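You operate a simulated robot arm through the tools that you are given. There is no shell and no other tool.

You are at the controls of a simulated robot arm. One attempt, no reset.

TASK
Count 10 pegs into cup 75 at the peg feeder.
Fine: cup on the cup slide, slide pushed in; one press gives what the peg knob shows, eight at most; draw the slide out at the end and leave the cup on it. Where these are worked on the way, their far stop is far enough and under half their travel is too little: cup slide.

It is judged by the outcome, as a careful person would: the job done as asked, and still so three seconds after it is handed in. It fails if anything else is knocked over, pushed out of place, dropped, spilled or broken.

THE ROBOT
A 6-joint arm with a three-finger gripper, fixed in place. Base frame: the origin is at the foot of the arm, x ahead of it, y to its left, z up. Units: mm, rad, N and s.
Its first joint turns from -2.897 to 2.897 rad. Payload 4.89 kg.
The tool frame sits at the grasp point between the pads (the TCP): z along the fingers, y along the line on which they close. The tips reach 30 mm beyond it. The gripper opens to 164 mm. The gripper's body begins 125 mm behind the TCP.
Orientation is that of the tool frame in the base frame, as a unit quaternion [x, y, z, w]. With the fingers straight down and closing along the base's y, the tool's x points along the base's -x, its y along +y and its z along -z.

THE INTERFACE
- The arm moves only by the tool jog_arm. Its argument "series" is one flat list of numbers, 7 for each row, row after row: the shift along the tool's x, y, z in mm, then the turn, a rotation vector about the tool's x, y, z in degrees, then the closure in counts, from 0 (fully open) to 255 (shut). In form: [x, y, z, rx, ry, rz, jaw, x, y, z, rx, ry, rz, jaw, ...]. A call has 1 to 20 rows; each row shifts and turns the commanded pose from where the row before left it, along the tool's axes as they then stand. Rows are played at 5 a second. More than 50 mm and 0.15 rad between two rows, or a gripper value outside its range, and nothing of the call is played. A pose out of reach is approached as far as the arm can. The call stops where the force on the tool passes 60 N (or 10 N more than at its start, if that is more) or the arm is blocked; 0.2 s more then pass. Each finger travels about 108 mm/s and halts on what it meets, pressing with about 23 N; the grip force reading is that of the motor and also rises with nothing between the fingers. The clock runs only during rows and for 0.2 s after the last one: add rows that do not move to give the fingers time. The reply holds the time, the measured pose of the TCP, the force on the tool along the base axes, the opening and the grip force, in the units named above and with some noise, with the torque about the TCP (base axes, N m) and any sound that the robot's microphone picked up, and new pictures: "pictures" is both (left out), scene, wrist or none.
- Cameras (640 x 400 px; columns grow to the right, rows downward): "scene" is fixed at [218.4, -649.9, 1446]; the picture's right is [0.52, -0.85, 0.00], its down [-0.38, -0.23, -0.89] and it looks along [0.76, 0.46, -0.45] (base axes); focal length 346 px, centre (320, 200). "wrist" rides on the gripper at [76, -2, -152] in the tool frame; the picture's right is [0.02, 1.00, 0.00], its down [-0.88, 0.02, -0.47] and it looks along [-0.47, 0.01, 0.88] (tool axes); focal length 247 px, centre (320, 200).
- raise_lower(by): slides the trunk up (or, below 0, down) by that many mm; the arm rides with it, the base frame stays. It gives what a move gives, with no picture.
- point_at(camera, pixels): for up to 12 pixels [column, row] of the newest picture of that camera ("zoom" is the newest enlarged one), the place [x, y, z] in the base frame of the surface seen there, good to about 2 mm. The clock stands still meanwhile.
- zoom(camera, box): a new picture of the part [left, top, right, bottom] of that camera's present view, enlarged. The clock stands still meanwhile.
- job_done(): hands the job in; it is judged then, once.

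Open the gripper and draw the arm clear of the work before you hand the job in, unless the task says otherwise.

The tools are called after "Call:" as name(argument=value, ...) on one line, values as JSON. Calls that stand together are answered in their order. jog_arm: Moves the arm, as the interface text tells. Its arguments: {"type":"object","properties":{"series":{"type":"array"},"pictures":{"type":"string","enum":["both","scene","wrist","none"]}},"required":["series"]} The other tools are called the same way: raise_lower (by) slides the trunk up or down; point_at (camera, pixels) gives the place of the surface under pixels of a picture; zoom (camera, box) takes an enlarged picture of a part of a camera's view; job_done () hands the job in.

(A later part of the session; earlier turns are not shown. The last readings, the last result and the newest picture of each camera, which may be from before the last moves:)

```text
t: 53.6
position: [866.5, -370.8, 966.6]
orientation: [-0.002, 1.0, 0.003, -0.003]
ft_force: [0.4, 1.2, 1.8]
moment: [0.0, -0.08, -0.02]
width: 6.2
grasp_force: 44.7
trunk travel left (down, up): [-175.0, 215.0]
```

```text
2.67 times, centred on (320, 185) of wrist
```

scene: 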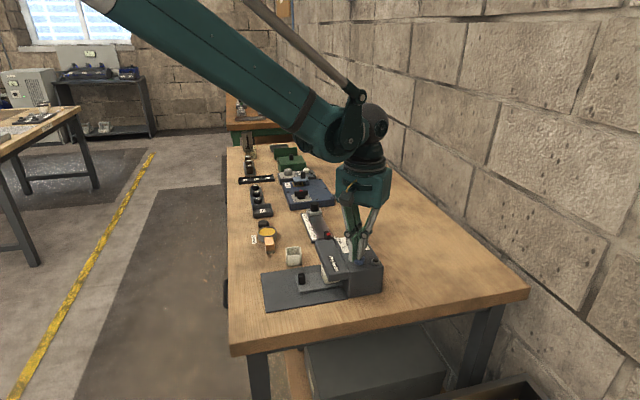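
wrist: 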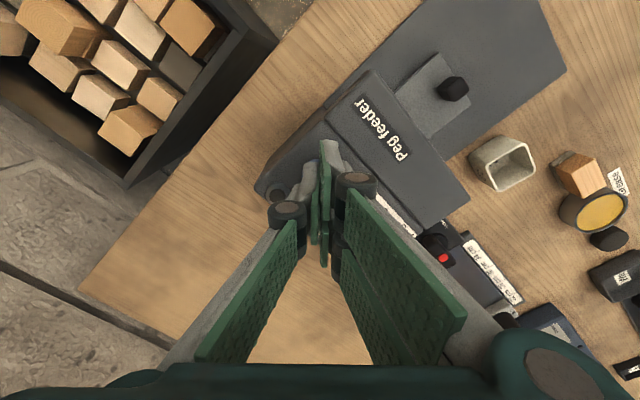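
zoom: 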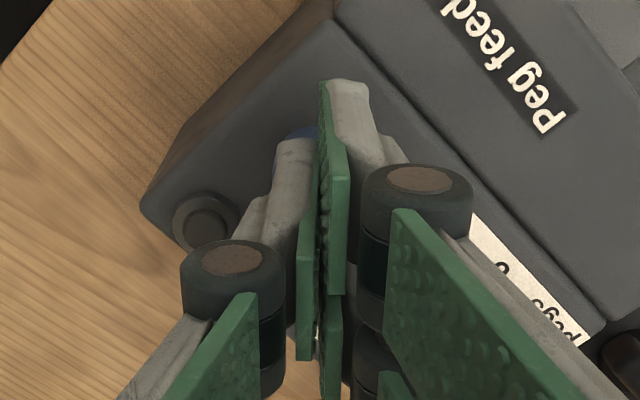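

The tips may have slipped around the button edge rather than pressing it. I rise 30 mm and check the button and lamp.

Call:
jog_arm(series=[0, 0, -15, 0, 0, 0, 255, 0, 0, -25, 0, 0, 0, 255, 40, 0, -20, 0, 0, 0, 255, 0, 0, 0, 0, 0, 0, 255])

Call:
zoom(camera="wrist", box=[220, 150, 420, 350])

Call:
zoom(camera="scene", box=[300, 200, 400, 300])

```text
t: 54.6
position: [826.0, -369.5, 1027.5]
orientation: [-0.002, 1.0, 0.003, -0.003]
ft_force: [-0.2, -0.5, 0.2]
moment: [-0.04, -0.06, -0.03]
width: 0.0
grasp_force: 45.1
trunk travel left (down, up): [-175.0, 215.0]
```

scene: 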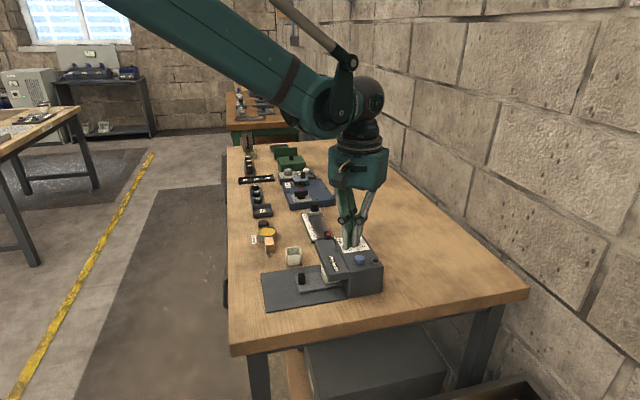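
wrist: 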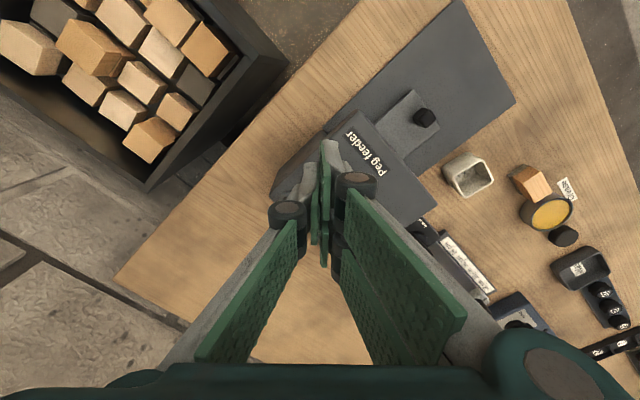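

```text
2.00 times, centred on (320, 250) of wrist
```

zoom: 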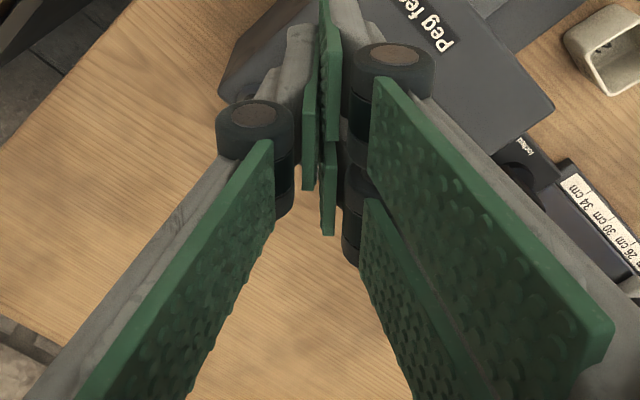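

```text
4.00 times, centred on (350, 250) of scene
```

zoom: 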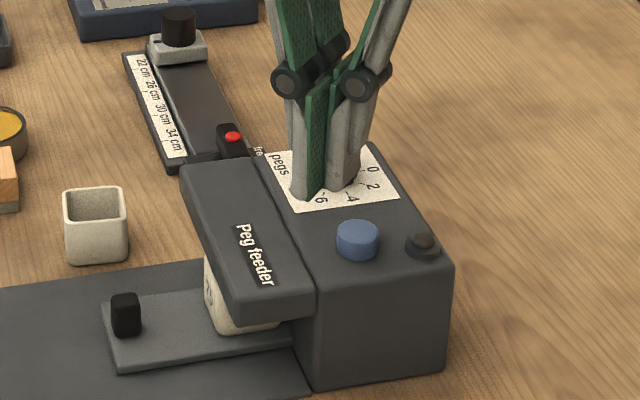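

The button is unpressed. The gripper turns out to have one finger on the -y side facing a pair on the +y side, so the tips straddled it. I'll open to about 60 mm and press with the single -y finger instead; first I position and measure its tip.

Call:
jog_arm(series=[0, 17, 0, 0, 0, 0, 200, 0, 17.5, 0, 0, 0, 0, 162, 0, 0, 0, 0, 0, 0, 162])

Call:
zoom(camera="wrist", box=[220, 130, 420, 290])

Call:
zoom(camera="scene", box=[290, 180, 410, 290])

```text
t: 55.4
position: [827.3, -336.1, 1026.9]
orientation: [-0.002, 1.0, 0.003, -0.002]
ft_force: [0.2, -0.6, 0.2]
moment: [-0.02, 0.0, -0.01]
width: 59.8
grasp_force: 0.0
trunk travel left (down, up): [-175.0, 215.0]
```

scene: 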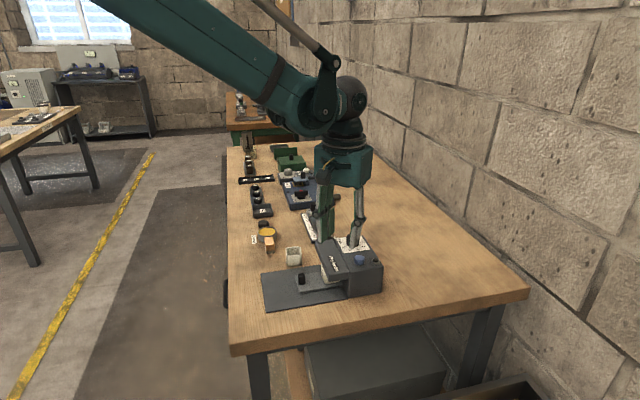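
wrist: 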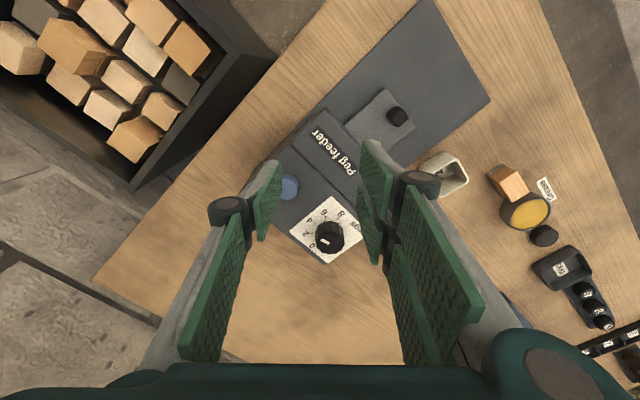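

```text
2.50 times, centred on (320, 210) of wrist
```

zoom: 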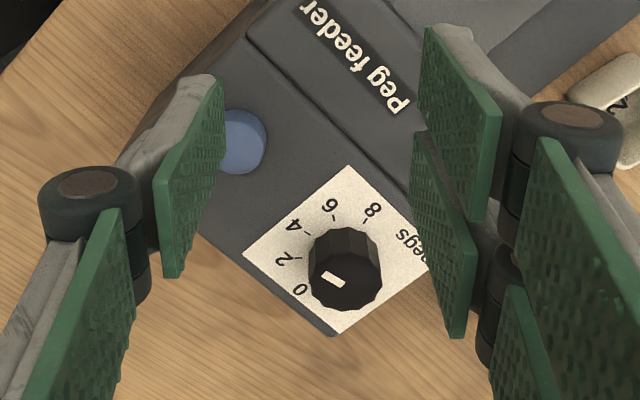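

```text
3.64 times, centred on (350, 235) of scene
```

zoom: 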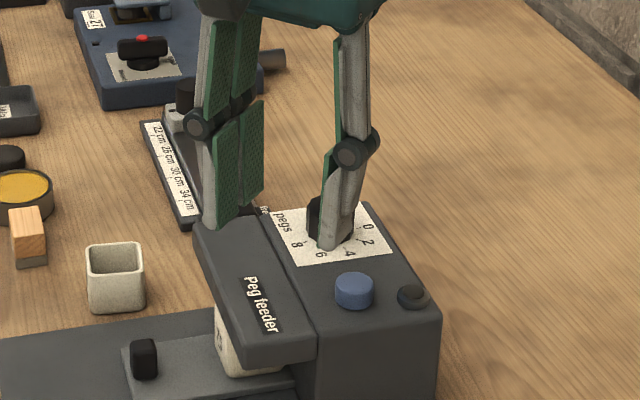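

I have a clear view of the dial too, so I recheck its pointer and measure the single finger's tip.

Call:
zoom(camera="wrist", box=[290, 190, 370, 270])

Call:
point_at(camera="wrist", pixels=[[305, 163], [275, 165], [270, 190], [262, 200], [258, 235], [282, 185], [295, 186], [288, 195]])

```text
5.00 times, centred on (330, 230) of wrist
```

zoom: 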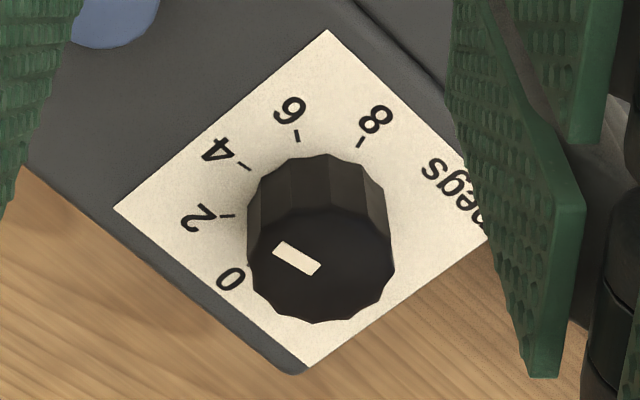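

```text
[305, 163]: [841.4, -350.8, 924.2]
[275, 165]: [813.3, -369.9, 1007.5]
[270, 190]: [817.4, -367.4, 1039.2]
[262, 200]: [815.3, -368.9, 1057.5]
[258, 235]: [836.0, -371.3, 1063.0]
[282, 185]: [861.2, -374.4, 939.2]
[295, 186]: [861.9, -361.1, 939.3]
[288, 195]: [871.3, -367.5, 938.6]
```

Call:
point_at(camera="zoom", pixels=[[278, 248], [318, 265], [240, 163], [251, 170], [220, 216], [231, 215], [321, 252], [249, 240], [393, 250], [322, 320], [322, 195], [298, 256]])

Call:
zoom(camera="wrist", box=[310, 210, 350, 260])

```text
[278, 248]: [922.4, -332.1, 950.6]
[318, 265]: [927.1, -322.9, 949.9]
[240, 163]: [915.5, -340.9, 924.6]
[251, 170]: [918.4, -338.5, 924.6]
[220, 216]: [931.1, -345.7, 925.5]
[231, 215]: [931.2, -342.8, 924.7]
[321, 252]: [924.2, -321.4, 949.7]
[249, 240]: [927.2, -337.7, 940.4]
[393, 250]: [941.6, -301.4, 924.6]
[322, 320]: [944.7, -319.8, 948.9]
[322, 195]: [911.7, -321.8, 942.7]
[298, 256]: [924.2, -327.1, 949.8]
```

```text
8.00 times, centred on (330, 235) of wrist
```

zoom: 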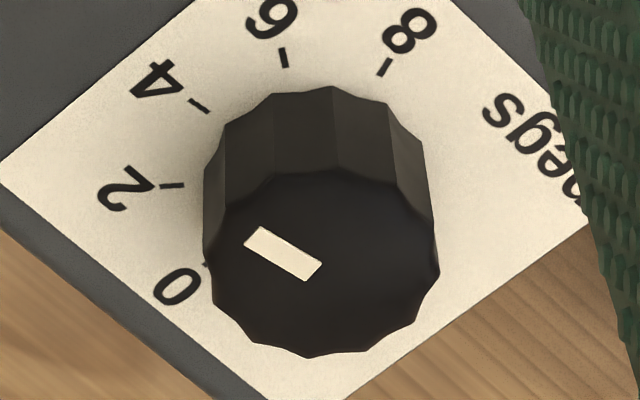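

The pointer reads 3.8–4, close to 4 (I'll verify by counting pegs later). The single finger's tip is about 35 mm to -y of the TCP, so with TCP at (864,-336) it sits over the button. I move there and descend to just above.

Call:
jog_arm(series=[-37, 0, 0, 0, 0, 0, 162, 0, 0, 28, 0, 0, 0, 162, 0, 0, 25, 0, 0, 0, 162, 0, 0, 0, 0, 0, 0, 162])

Call:
zoom(camera="scene", box=[300, 200, 420, 300])

Call:
zoom(camera="wrist", box=[220, 130, 420, 290])

```text
t: 56.4
position: [863.3, -337.5, 971.7]
orientation: [-0.002, 1.0, 0.003, -0.003]
ft_force: [1.0, 0.1, -0.8]
moment: [0.01, 0.09, -0.01]
width: 59.9
grasp_force: 0.1
trunk travel left (down, up): [-175.0, 215.0]
```

scene: 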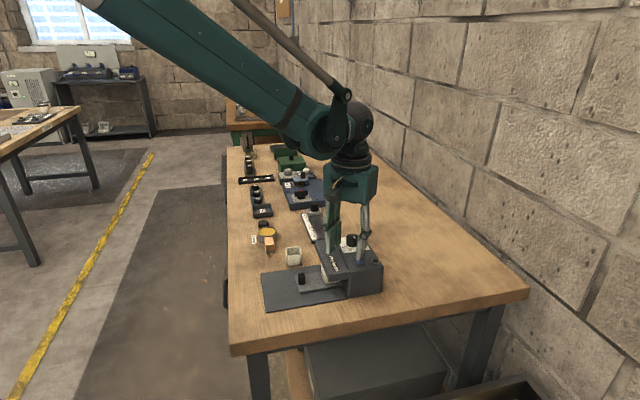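
wrist: 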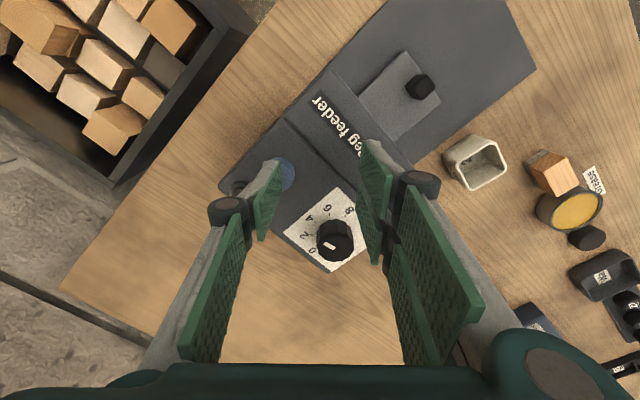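

```text
4.00 times, centred on (360, 250) of scene
```

zoom: 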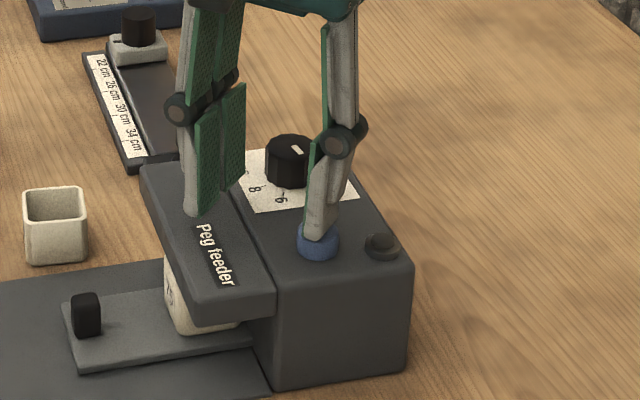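

```text
2.50 times, centred on (320, 210) of wrist
```

zoom: 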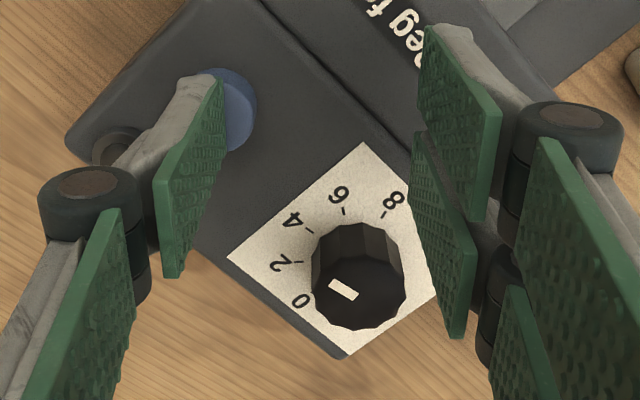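

The single fingertip sits on the middle of the blue button. I press down in 1 mm steps.

Call:
jog_arm(series=[0, 0, 1, 0, 0, 0, 162, 0, 0, 1, 0, 0, 0, 162, 0, 0, 1, 0, 0, 0, 162, 0, 0, 1, 0, 0, 0, 162], pictures="none")

```text
t: 57.4
position: [862.0, -335.5, 970.1]
orientation: [-0.002, 1.0, 0.003, -0.002]
ft_force: [0.7, 0.3, 0.8]
moment: [-0.05, 0.03, -0.01]
width: 60.0
grasp_force: 0.0
trunk travel left (down, up): [-175.0, 215.0]
```

Call:
jog_arm(series=[0, 0, 1, 0, 0, 0, 162, 0, 0, 1, 0, 0, 0, 162], pictures="none")

```text
t: 58.0
position: [861.7, -335.9, 967.5]
orientation: [-0.001, 1.0, 0.002, -0.003]
ft_force: [-1.0, 0.1, 1.6]
moment: [-0.07, -0.06, 0.0]
width: 60.1
grasp_force: 0.3
trunk travel left (down, up): [-175.0, 215.0]
```

The force is beginning to rise (1.6 N). Continuing down in 1 mm steps.

Call:
jog_arm(series=[0, 0, 1, 0, 0, 0, 162, 0, 0, 1, 0, 0, 0, 162], pictures="scene")

Call:
zoom(camera="scene", box=[310, 210, 410, 300])

```text
t: 58.6
position: [861.6, -335.4, 964.1]
orientation: [-0.002, 1.0, 0.003, -0.002]
ft_force: [0.5, -0.4, 2.5]
moment: [-0.11, -0.03, 0.01]
width: 60.5
grasp_force: 1.0
trunk travel left (down, up): [-175.0, 215.0]
heard: click
```

scene: 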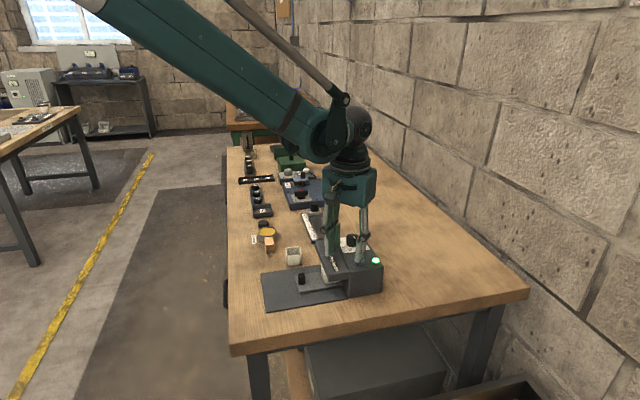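

```text
4.44 times, centred on (360, 255) of scene
```

zoom: 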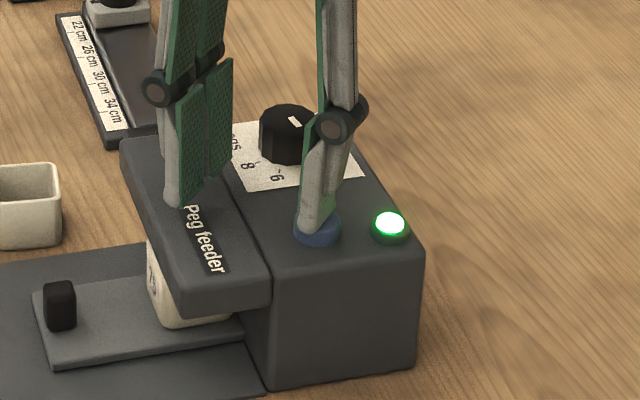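

A click was heard and the lamp lit green. I lift off and wait for the pegs to fall.

Call:
jog_arm(series=[0, 0, -10, 0, 0, 0, 162, 0, 0, -15, 0, 0, 0, 162, 0, 0, -25, 0, 0, 0, 162, 0, 0, 0, 0, 0, 0, 162, 0, 0, 0, 0, 0, 0, 162, 0, 0, 0, 0, 0, 0, 162, 0, 0, 0, 0, 0, 0, 162])

Call:
zoom(camera="scene", box=[260, 200, 410, 310])

```text
t: 60.2
position: [863.4, -336.7, 1015.5]
orientation: [-0.001, 1.0, 0.003, -0.002]
ft_force: [0.0, -0.4, -0.4]
moment: [0.01, 0.01, 0.04]
width: 59.6
grasp_force: 0.0
trunk travel left (down, up): [-175.0, 215.0]
```

scene: 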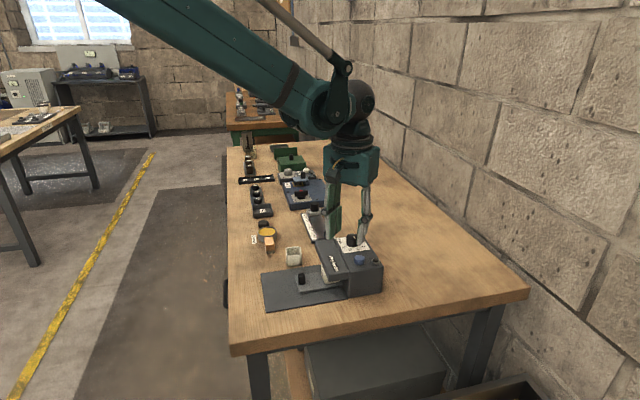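
wrist: 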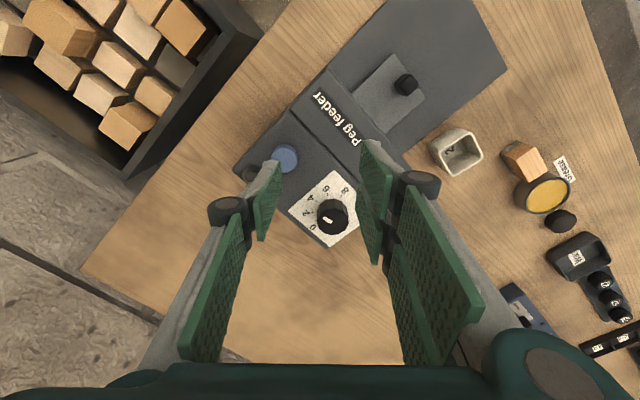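

```text
3.64 times, centred on (335, 255) of scene
```

zoom: 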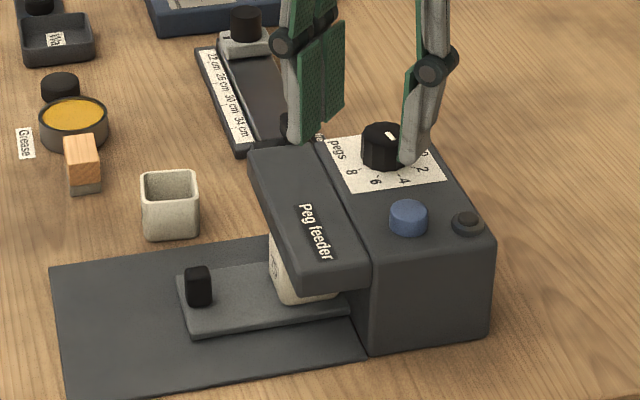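

The lamp is off again and the slide is unchanged. To be certain of the count and that the pegs landed in the cup, I'll draw the slide out and look; first I go over the slide knob and align.

Call:
jog_arm(series=[21, 31.6, 0, 0, 0, 7.45, 162, 0, 0, 0, 0, 0, 7.45, 162, 0, 0, 0, 0, 0, 7.45, 162, 0, 0, 0, 0, 0, 7.45, 162, 0, 0, 0, 0, 0, 7.45, 162, 0, 0, 0, 0, 0, 7.45, 162, 0, 0, 0, 0, 0, 0, 162])

```text
t: 61.8
position: [842.2, -305.7, 1016.2]
orientation: [0.38, 0.925, 0.001, -0.004]
ft_force: [0.6, -0.8, 0.0]
moment: [0.01, 0.01, 0.0]
width: 59.8
grasp_force: 0.0
trunk travel left (down, up): [-175.0, 215.0]
```

scene: 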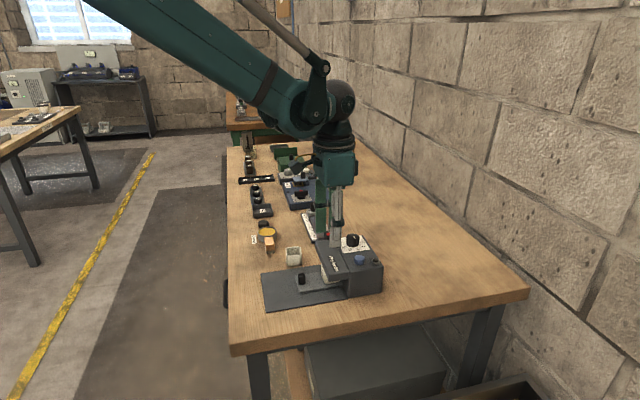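
wrist: 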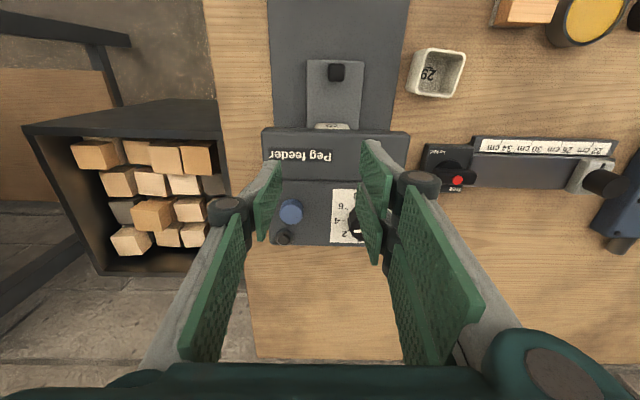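

Aligned. I move 75 mm outward and 15.6 mm across to be over the knob, and descend partway.

Call:
jog_arm(series=[37.5, 7.8, 0, 0, 0, 0, 162, 37.5, 7.8, 0, 0, 0, 0, 162, 0, 0, 40, 0, 0, 0, 162, 0, 0, 25, 0, 0, 0, 162, 0, 0, 0, 0, 0, 0, 162])

Call:
zoom(camera="wrist", box=[240, 60, 400, 220])

```text
t: 63.0
position: [796.5, -242.0, 951.3]
orientation: [0.379, 0.925, 0.002, -0.004]
ft_force: [-0.1, 0.9, -0.2]
moment: [-0.01, 0.07, 0.0]
width: 59.8
grasp_force: 0.0
trunk travel left (down, up): [-175.0, 215.0]
```

scene: 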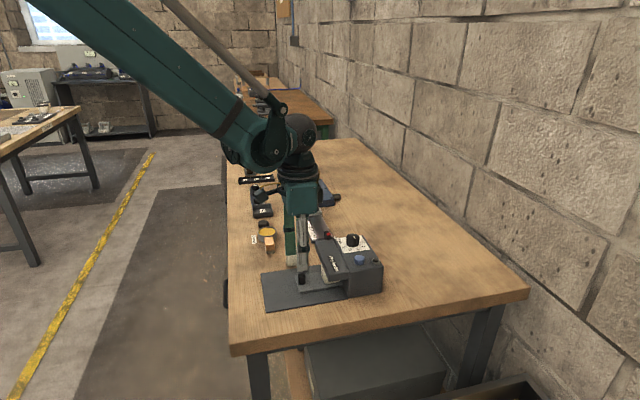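
wrist: 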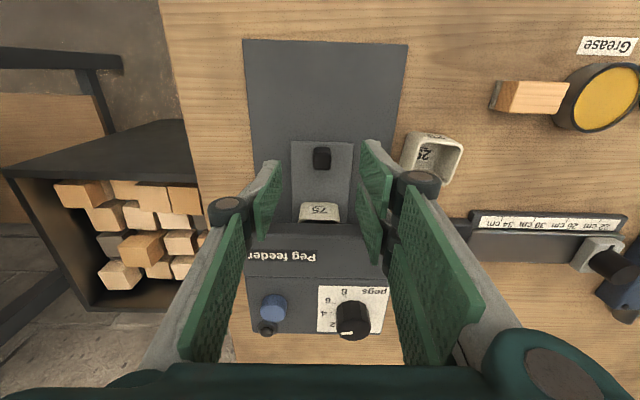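

```text
2.50 times, centred on (320, 140) of wrist
```

zoom: 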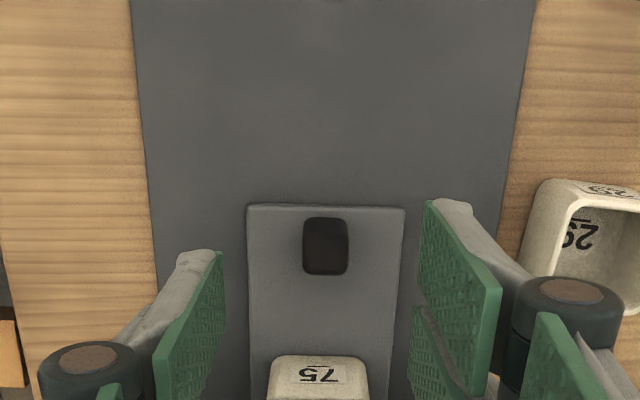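

The knob is centred between the fingers. I descend to z≈885, grip, and draw the slide out smoothly.

Call:
jog_arm(series=[-1.5, 2, 33, 0, 0, 0, 162, 0, 0, 33, 0, 0, 0, 162, 0, 0, 0, 0, 0, 0, 200, 0, 0, 0, 0, 0, 0, 225, 0, 0, 0, 0, 0, 0, 235, 0, 0, 0, 0, 0, 0, 235], pictures="wrist")

```text
t: 64.4
position: [799.0, -240.3, 886.8]
orientation: [0.379, 0.925, 0.002, -0.004]
ft_force: [-13.9, -10.2, -6.4]
moment: [-0.17, 0.37, -0.15]
width: 19.9
grasp_force: 8.8
trunk travel left (down, up): [-175.0, 215.0]
```

wrist: 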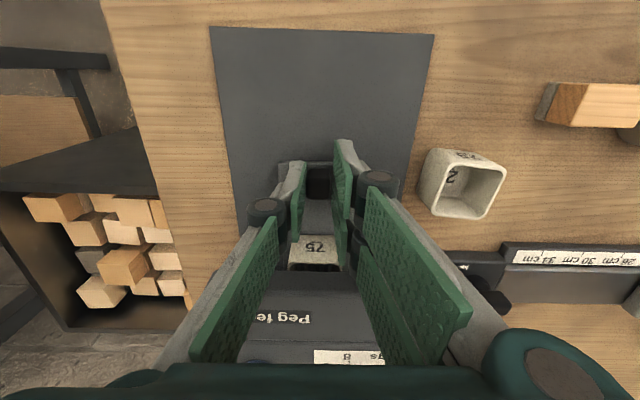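

The fingers are closing on the knob. I relieve the side load by 1 mm, let them settle, and pull outward at 4 mm per row.

Call:
jog_arm(series=[0, -1, 0, 0, 0, 0, 240, 0, 0, 0, 0, 0, 0, 240, 2, 0, 0, 0, 0, 0, 240, 3, 0, 0, 0, 0, 0, 240, 4, 0, 0, 0, 0, 0, 240, 4, 0, 0, 0, 0, 0, 240, 4, 0, 0, 0, 0, 0, 240, 4, 0, 0, 0, 0, 0, 240, 4, 0, 0, 0, 0, 0, 240, 4, 0, 0, 0, 0, 0, 240, 4, 0, 0, 0, 0, 0, 240, 4, 0, 0, 0, 0, 0, 240, 4, 0, 0, 0, 0, 0, 240, 4, 0, 0, 0, 0, 0, 240, 4, 0, 0, 0, 0, 0, 240, 4, 0, 0, 0, 0, 0, 240, 4, 0, 0, 0, 0, 0, 240])

```text
t: 68.0
position: [758.1, -200.7, 885.2]
orientation: [0.379, 0.925, 0.003, -0.003]
ft_force: [-0.7, -1.5, 15.4]
moment: [0.09, 0.13, -0.27]
width: 17.5
grasp_force: 45.5
trunk travel left (down, up): [-175.0, 215.0]
```

scene: 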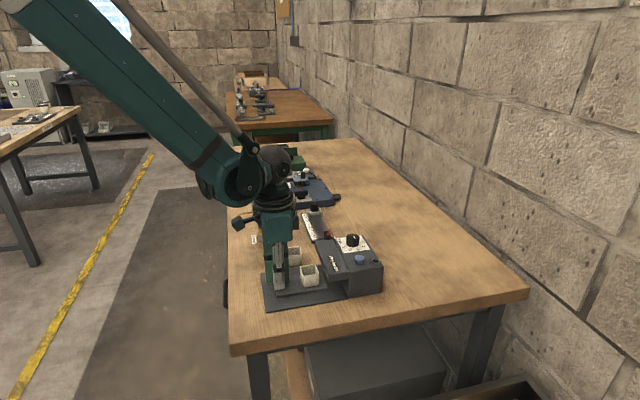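
wrist: 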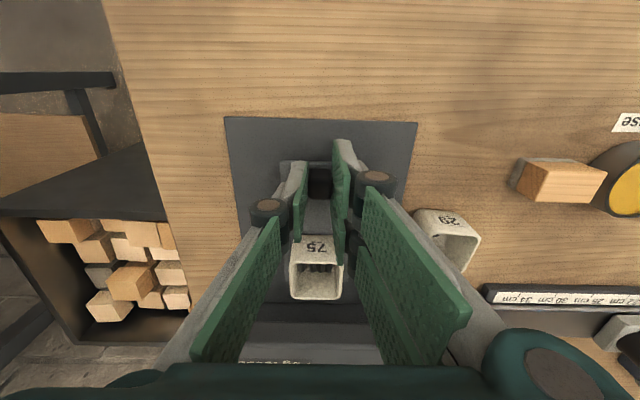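

The cup is out from under the nose, and there is something inside it at (316,270). I zoom to count the pegs.

Call:
zoom(camera="wrist", box=[280, 230, 355, 305])

Call:
zoom(camera="scene", box=[280, 245, 340, 295])

```text
5.33 times, centred on (318, 268) of wrist
```

zoom: 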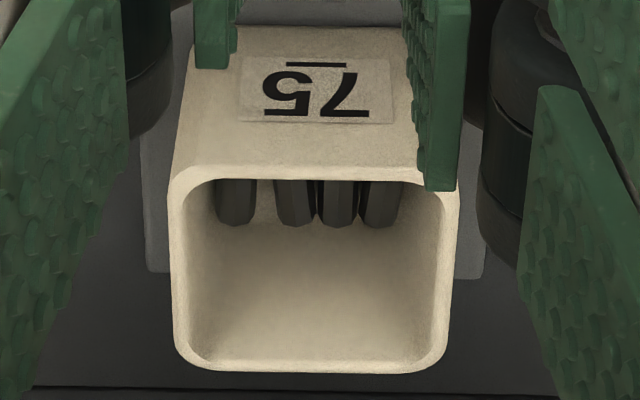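

```text
8.00 times, centred on (310, 270) of scene
```

zoom: 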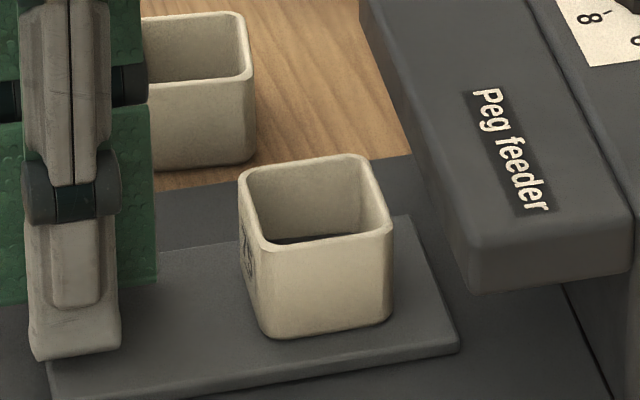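

Exactly four pegs are visible in the cup, matching the dial, with none outside. Still gripping the knob, I push the slide back in to the far stop.

Call:
jog_arm(series=[-3, 0, -0.5, 0, 0, 0, 240, -4, 0, 0, 0, 0, 0, 240, -4, 0, 0, 0, 0, 0, 240, -4, 0, 0, 0, 0, 0, 240, -4, 0, 0, 0, 0, 0, 240, -4, 0, 0, 0, 0, 0, 240, -4, 0, 0, 0, 0, 0, 240, -4, 0, 0, 0, 0, 0, 240, -4, 0, 0, 0, 0, 0, 240, -4, 0, 0, 0, 0, 0, 240, -4, 0, 0, 0, 0, 0, 240, -4, 0, 0, 0, 0, 0, 240, -4, 0, 0, 0, 0, 0, 240, -3, 0, 0, 0, 0, 0, 240, -2, 0, 0, 0, 0, 0, 240, -2, 0, 0, 0, 0, 0, 240, -1, 0, 0, 0, 0, 0, 240, -1, 0, 0, 0, 0, 0, 240])

```text
t: 71.8
position: [801.5, -242.6, 886.5]
orientation: [0.379, 0.925, 0.001, -0.004]
ft_force: [-38.3, 16.8, -9.0]
moment: [0.53, 1.08, -0.5]
width: 17.9
grasp_force: 45.0
trunk travel left (down, up): [-175.0, 215.0]
```

scene: 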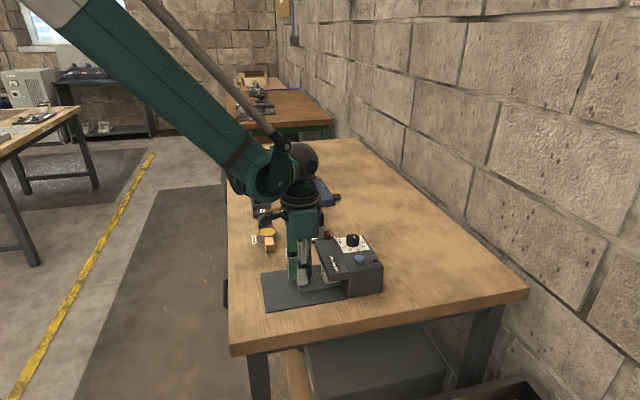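
wrist: 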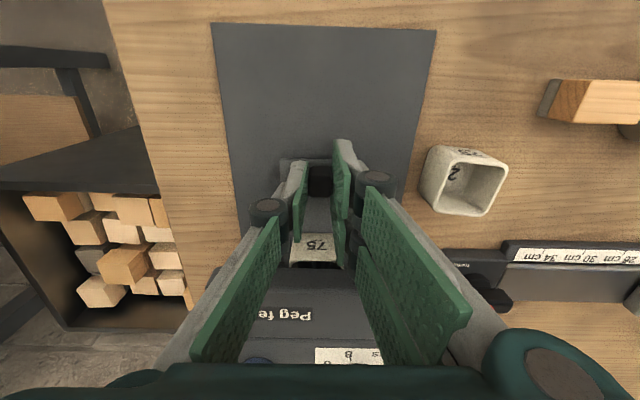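

The slide is against its far stop (≈39 N back-force). I release and rise clear, then check its position.

Call:
jog_arm(series=[0, 0, 0, 0, 0, 0, 205, 0, 0, 0, 0, 0, 0, 165, 0, 0, 0, 0, 0, 0, 160, 2, 0, -30, 0, 0, 0, 160, 10, 0, -40, 0, 0, 0, 160, 10, 0, -40, 0, 0, 0, 160, 0, 0, 0, 0, 0, 0, 160])

Call:
zoom(camera="scene", box=[260, 220, 410, 310])

Call:
zoom(camera="wrist", box=[240, 100, 400, 320])

```text
t: 73.4
position: [785.8, -228.6, 996.9]
orientation: [0.379, 0.925, 0.002, -0.003]
ft_force: [-0.3, 0.2, -0.2]
moment: [-0.03, -0.07, 0.04]
width: 61.2
grasp_force: 0.0
trunk travel left (down, up): [-175.0, 215.0]
```

scene: 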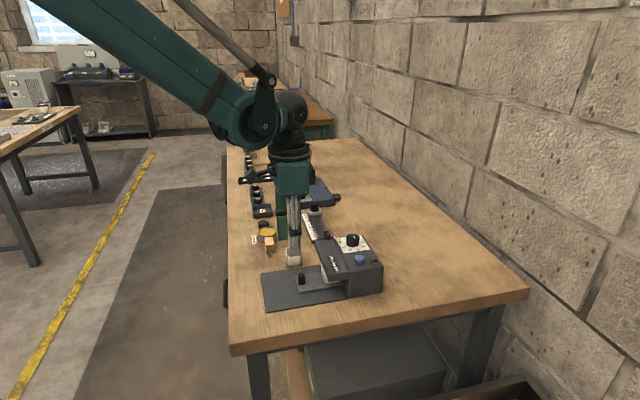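
wrist: 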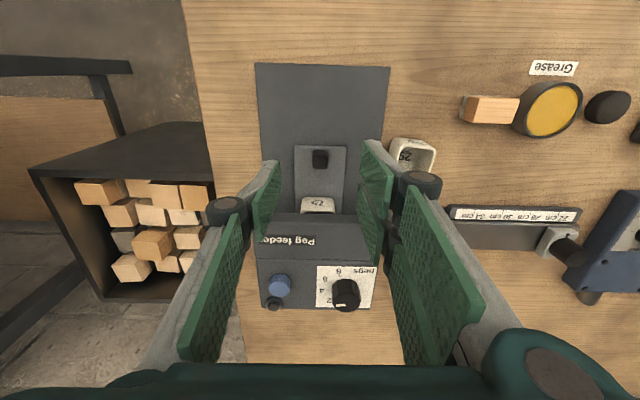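

```text
4.27 times, centred on (335, 265) of scene
```

zoom: 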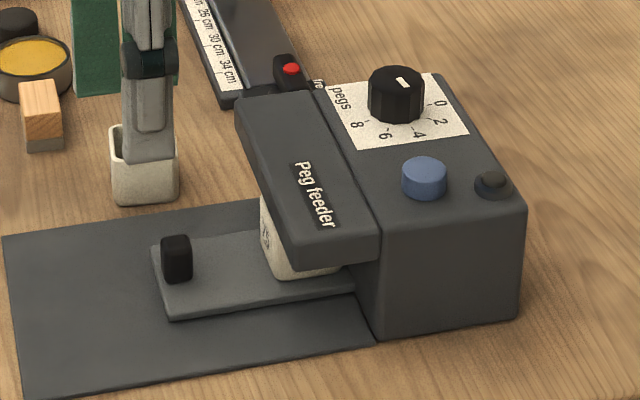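

```text
1.82 times, centred on (320, 210) of wrist
```

zoom: 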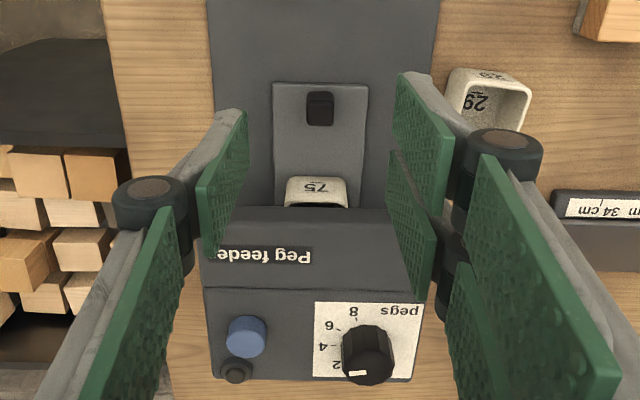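

The slide is at the far stop with the cup under the nose. Now I go back over the dial at canonical orientation to turn it from 4 to 6.

Call:
jog_arm(series=[0, 0, -30, 0, 0, -7.45, 150, 0, 0, 0, 0, 0, -7.45, 146, 0, 0, 0, 0, 0, -7.45, 146, 0, 0, 0, 0, 0, -7.45, 146, 0, 0, 0, 0, 0, -7.45, 146, 0, 0, 0, 0, 0, -7.45, 146, -35.7, -23.2, 0, 0, 0, 0, 146, -35.7, -23.2, 0, 0, 0, 0, 146, -35.7, -23.2, 0, 0, 0, 0, 146, -35.7, -23.2, 0, 0, 0, 0, 146, 0, 0, 0, 0, 0, 0, 146], pictures="wrist")

Call:
zoom(camera="wrist", box=[280, 110, 360, 190])

```text
t: 75.8
position: [932.3, -318.5, 1023.3]
orientation: [-0.001, 1.0, 0.004, -0.003]
ft_force: [0.6, -1.1, 0.2]
moment: [0.0, 0.07, 0.0]
width: 70.1
grasp_force: 0.2
trunk travel left (down, up): [-175.0, 215.0]
```

wrist: 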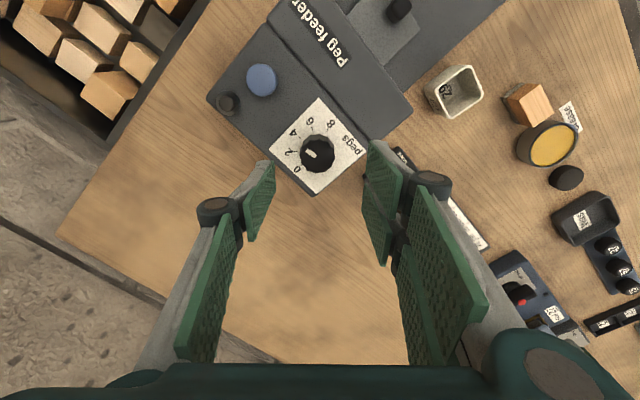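

```text
5.00 times, centred on (320, 150) of wrist
```

zoom: 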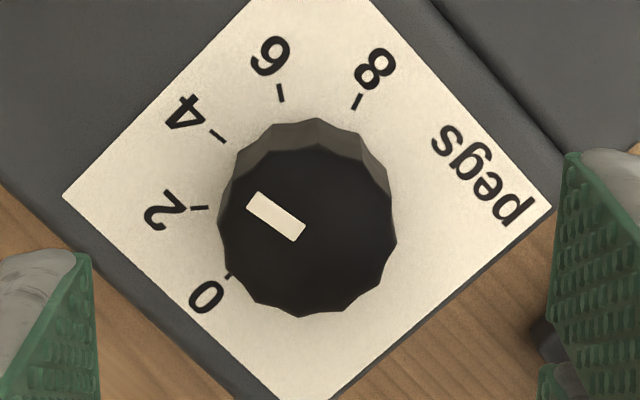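

The pointer is just short of 4 (about 3.85). I correct the centring by (+3.2, -3.5) mm, descend to z≈959 and grip the dial.

Call:
jog_arm(series=[3.2, -3.5, 32, 0, 0, 0, 146, 0, 0, 32, 0, 0, 0, 146, 0, 0, 0, 0, 0, 0, 146, 0, 0, 0, 0, 0, 0, 185, 0, 0, 0, 0, 0, 0, 215, 0, 0, 0, 0, 0, 0, 215], pictures="wrist")

Call:
zoom(camera="wrist", box=[270, 110, 370, 220])

```text
t: 77.2
position: [926.1, -320.9, 960.7]
orientation: [-0.002, 1.0, 0.004, -0.003]
ft_force: [-6.1, 35.5, -9.0]
moment: [1.12, 0.1, 0.18]
width: 33.0
grasp_force: 45.2
trunk travel left (down, up): [-175.0, 215.0]
```

wrist: 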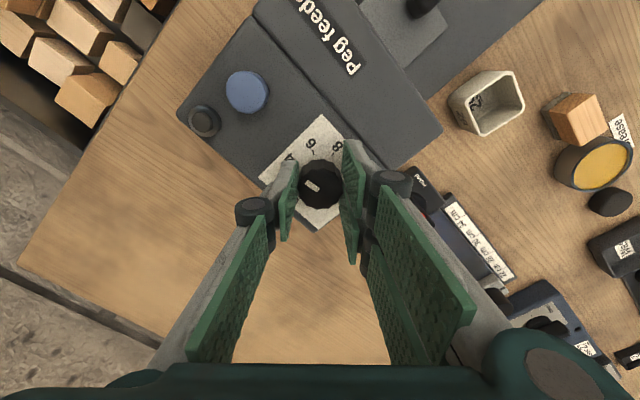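

```text
3.64 times, centred on (320, 165) of wrist
```

zoom: 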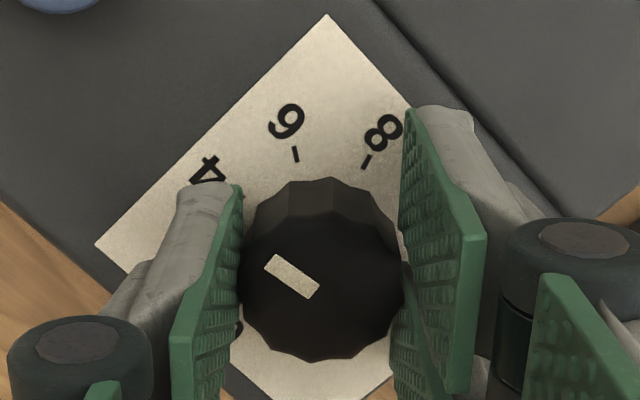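

Gripped. I relieve the side load, centre on the dial axis, and turn clockwise 45.5° to bring the pointer to 6.

Call:
jog_arm(series=[-1, 1.8, 0.3, 0, 0, 0, 215, 0, 0, 0, 0, 0, 0, 215, 0, 0, 0, 0, 0, 7.6, 215, 0, 0, 0, 0, 0, 7.6, 215, 0, 0, 0, 0, 0, 7.6, 215, 0, 0, 0, 0, 0, 7.6, 215, 0, 0, 0, 0, 0, 7.6, 215, 0, 0, 0, 0, 0, 7.5, 215, 0, 0, 0, 0, 0, 0, 215], pictures="wrist")

Call:
zoom(camera="wrist", box=[270, 110, 370, 220])

```text
t: 79.2
position: [928.3, -320.5, 961.3]
orientation: [0.386, 0.923, 0.002, -0.003]
ft_force: [16.6, 32.4, 3.1]
moment: [0.83, -0.54, 0.03]
width: 33.3
grasp_force: 45.3
trunk travel left (down, up): [-175.0, 215.0]
```

wrist: 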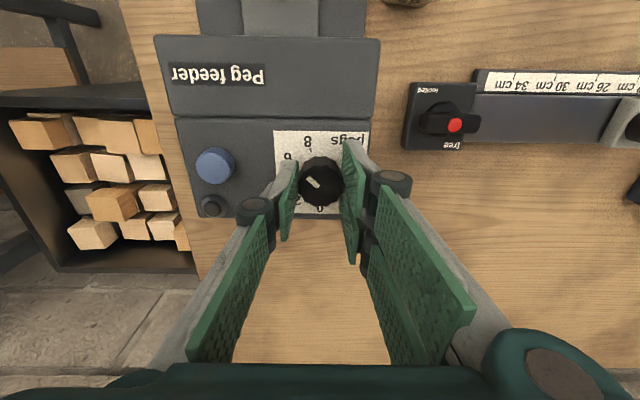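

```text
3.64 times, centred on (320, 165) of wrist
```

zoom: 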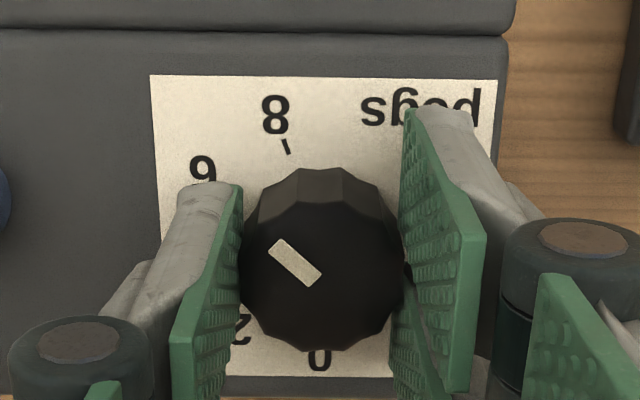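

The pointer moved with the tool. I release, lift and measure the setting.

Call:
jog_arm(series=[0, 0, 0, 0, 0, 0, 175, 0, 0, 0, 0, 0, 0, 146, 0, 0, 0, 0, 0, 0, 146, 0, 0, -32, 0, 0, 0, 146, 0, 0, -35, 0, 0, 0, 146, 0, 0, 0, 0, 0, 0, 146], pictures="wrist")

Call:
zoom(camera="wrist", box=[280, 110, 360, 190])

```text
t: 80.6
position: [929.4, -322.0, 1028.4]
orientation: [0.385, 0.923, 0.003, -0.003]
ft_force: [0.0, 1.4, 0.2]
moment: [-0.03, -0.05, 0.03]
width: 70.0
grasp_force: 0.0
trunk travel left (down, up): [-175.0, 215.0]
```

wrist: 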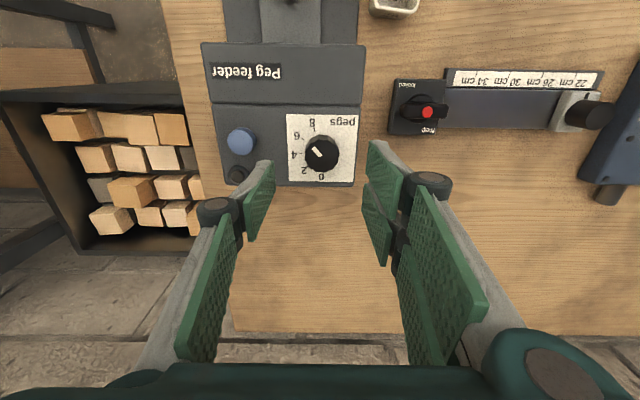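

```text
5.00 times, centred on (320, 150) of wrist
```

zoom: 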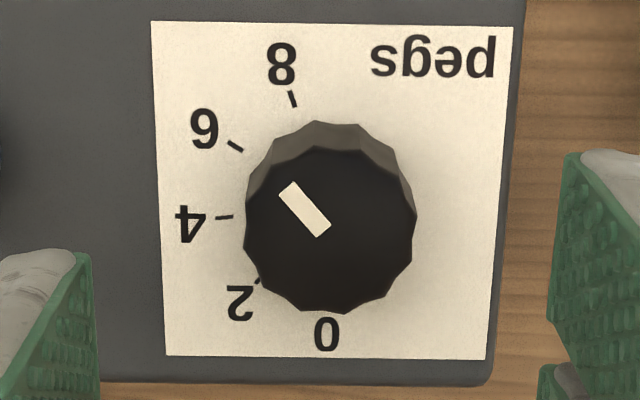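

The pointer now looks beyond 6. I measure it properly.

Call:
point_at(camera="zoom", pixels=[[289, 189], [321, 231], [230, 143], [241, 150], [290, 92], [295, 105], [218, 218], [232, 216], [248, 215], [415, 222], [330, 312], [330, 155]])

Call:
zoom(camera="wrist", box=[295, 125, 345, 175])

```text
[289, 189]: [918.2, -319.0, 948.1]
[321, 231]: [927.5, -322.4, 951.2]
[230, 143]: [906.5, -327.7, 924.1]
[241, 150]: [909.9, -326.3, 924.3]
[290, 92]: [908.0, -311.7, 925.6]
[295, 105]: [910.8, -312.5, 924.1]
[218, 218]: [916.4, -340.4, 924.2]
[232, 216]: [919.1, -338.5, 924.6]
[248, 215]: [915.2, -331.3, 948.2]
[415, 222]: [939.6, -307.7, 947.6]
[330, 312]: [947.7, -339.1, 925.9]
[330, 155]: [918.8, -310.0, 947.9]
```

```text
8.00 times, centred on (320, 150) of wrist
```

zoom: 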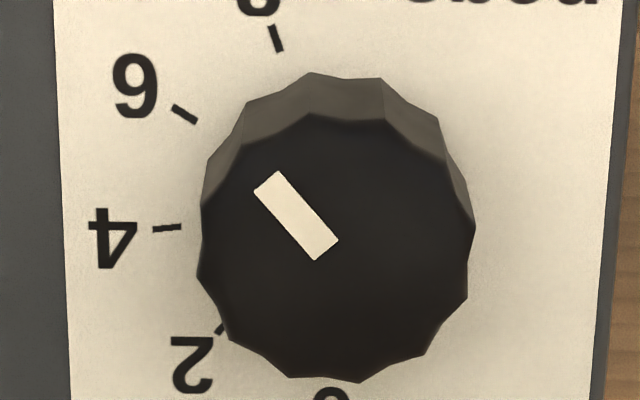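

The dial reads about 7 — it over-turned on release due to side load. I re-grip it, relieving loads this time, and will turn it back about 23°.

Call:
jog_arm(series=[0, 0, 34, 0, 0, 0, 146, 0, 0, 34, 0, 0, 0, 146, 0, 0, 0, 0, 0, 0, 146, 0, 0, 0, 0, 0, 0, 185, 0, 0, 0, 0, 0, 0, 215, 0, 0, 0, 0, 0, 0, 215], pictures="wrist")

Call:
zoom(camera="wrist", box=[270, 110, 370, 220])

```text
t: 82.0
position: [928.5, -319.8, 957.5]
orientation: [0.385, 0.923, 0.002, -0.003]
ft_force: [11.4, 9.2, 3.7]
moment: [0.32, -0.39, 0.03]
width: 32.8
grasp_force: 45.2
trunk travel left (down, up): [-175.0, 215.0]
```

wrist: 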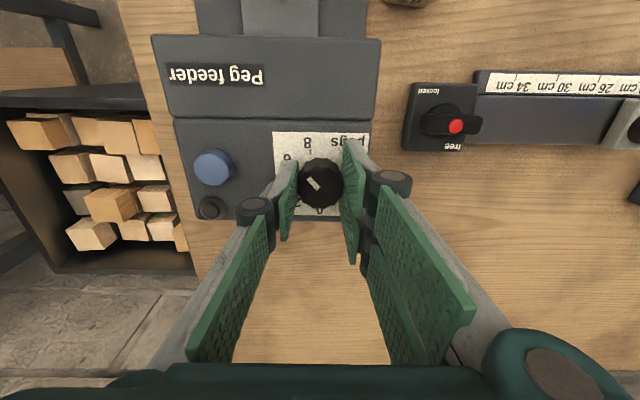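

```text
3.64 times, centred on (320, 165) of wrist
```

zoom: 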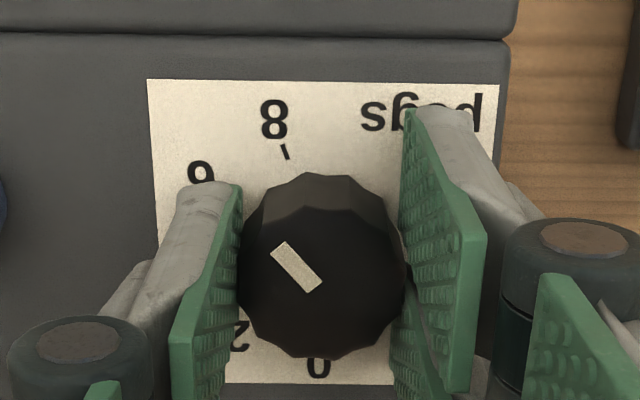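

The knob is 12-sided, so gripping at an in-between angle lets facets shift it. I'll release, and re-grip with the tool turned so the pointer lies square to the pads.

Call:
jog_arm(series=[0, 0.7, 0, 0, 0, 0, 215, 0, 0, 0, 0, 0, 0, 190, 0, 0, 0, 0, 0, 0, 165, 0, 0, 0, 0, 0, 0, 146, 0, 0, -35, 0, 0, 0, 146, 0, 0, -33, 0, 0, 0, 146, 0, 0, 0, 0, 0, -7.4, 146, 0, 0, 0, 0, 0, -7.4, 146, 0, 0, 0, 0, 0, -7.4, 146, 0, 0, 0, 0, 0, -7.4, 146, 0, 0, 0, 0, 0, -7.4, 146, 0, 0, 0, 0, 0, 0, 146], pictures="wrist")

Call:
zoom(camera="wrist", box=[290, 120, 350, 180])

```text
t: 84.6
position: [928.6, -321.0, 1027.2]
orientation: [0.072, 0.997, 0.003, -0.003]
ft_force: [-1.2, 0.0, -0.3]
moment: [-0.01, -0.02, 0.01]
width: 70.3
grasp_force: 0.1
trunk travel left (down, up): [-175.0, 215.0]
```

wrist: 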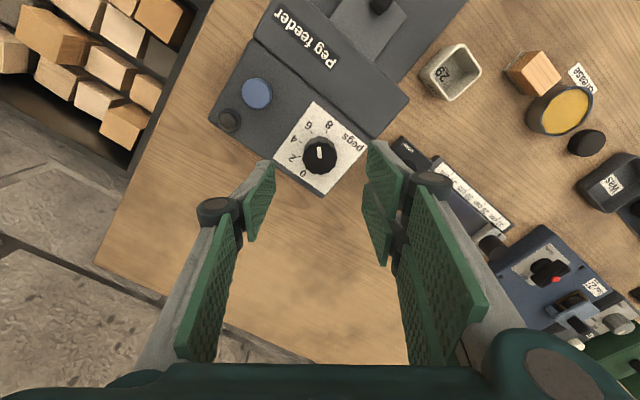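

```text
6.67 times, centred on (320, 150) of wrist
```

zoom: 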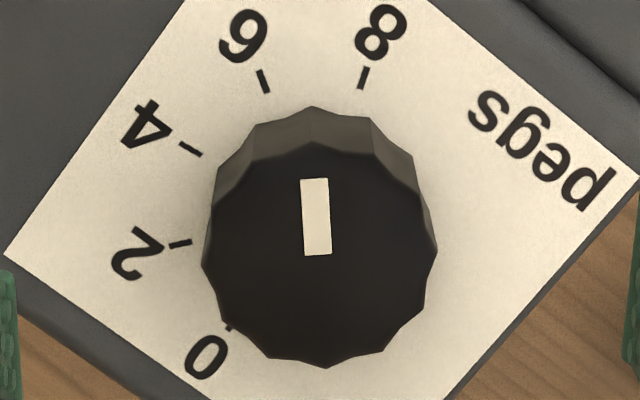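

The pointer now points straight up the image, midway between 6 and 8 (≈7), square to the pads. I grip here.

Call:
jog_arm(series=[0, 0, 34, 0, 0, 0, 146, 0, 0, 34, 0, 0, 0, 146, 0, 0, 0, 0, 0, 0, 146, 0, 0, 0, 0, 0, 0, 185, 0, 0, 0, 0, 0, 0, 215, 0, 0, 0, 0, 0, 0, 215], pictures="wrist")

Call:
zoom(camera="wrist", box=[270, 110, 370, 220])

```text
t: 86.0
position: [927.6, -321.5, 959.3]
orientation: [0.072, 0.997, 0.003, -0.004]
ft_force: [-3.9, 9.3, -1.0]
moment: [0.3, 0.19, 0.05]
width: 33.1
grasp_force: 44.9
trunk travel left (down, up): [-175.0, 215.0]
```

wrist: 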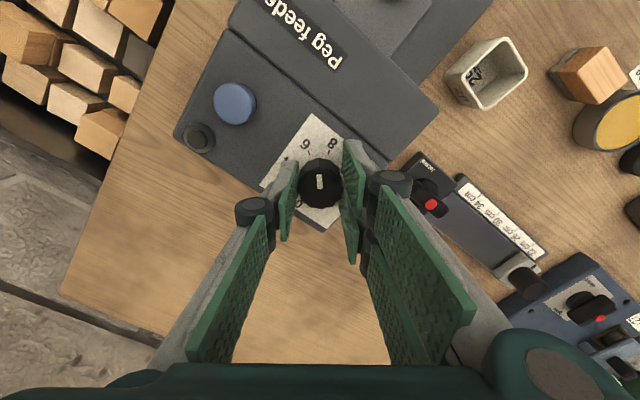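

```text
3.64 times, centred on (320, 165) of wrist
```

zoom: 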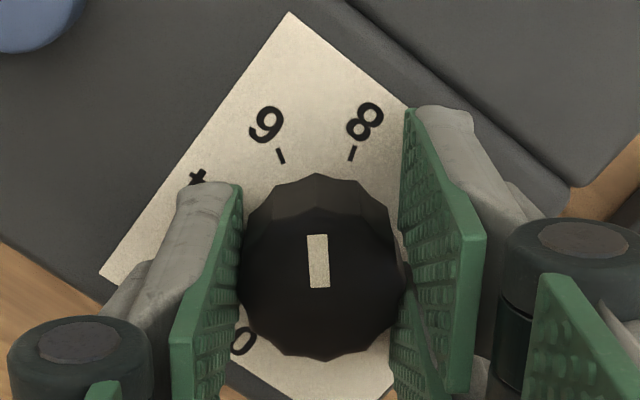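

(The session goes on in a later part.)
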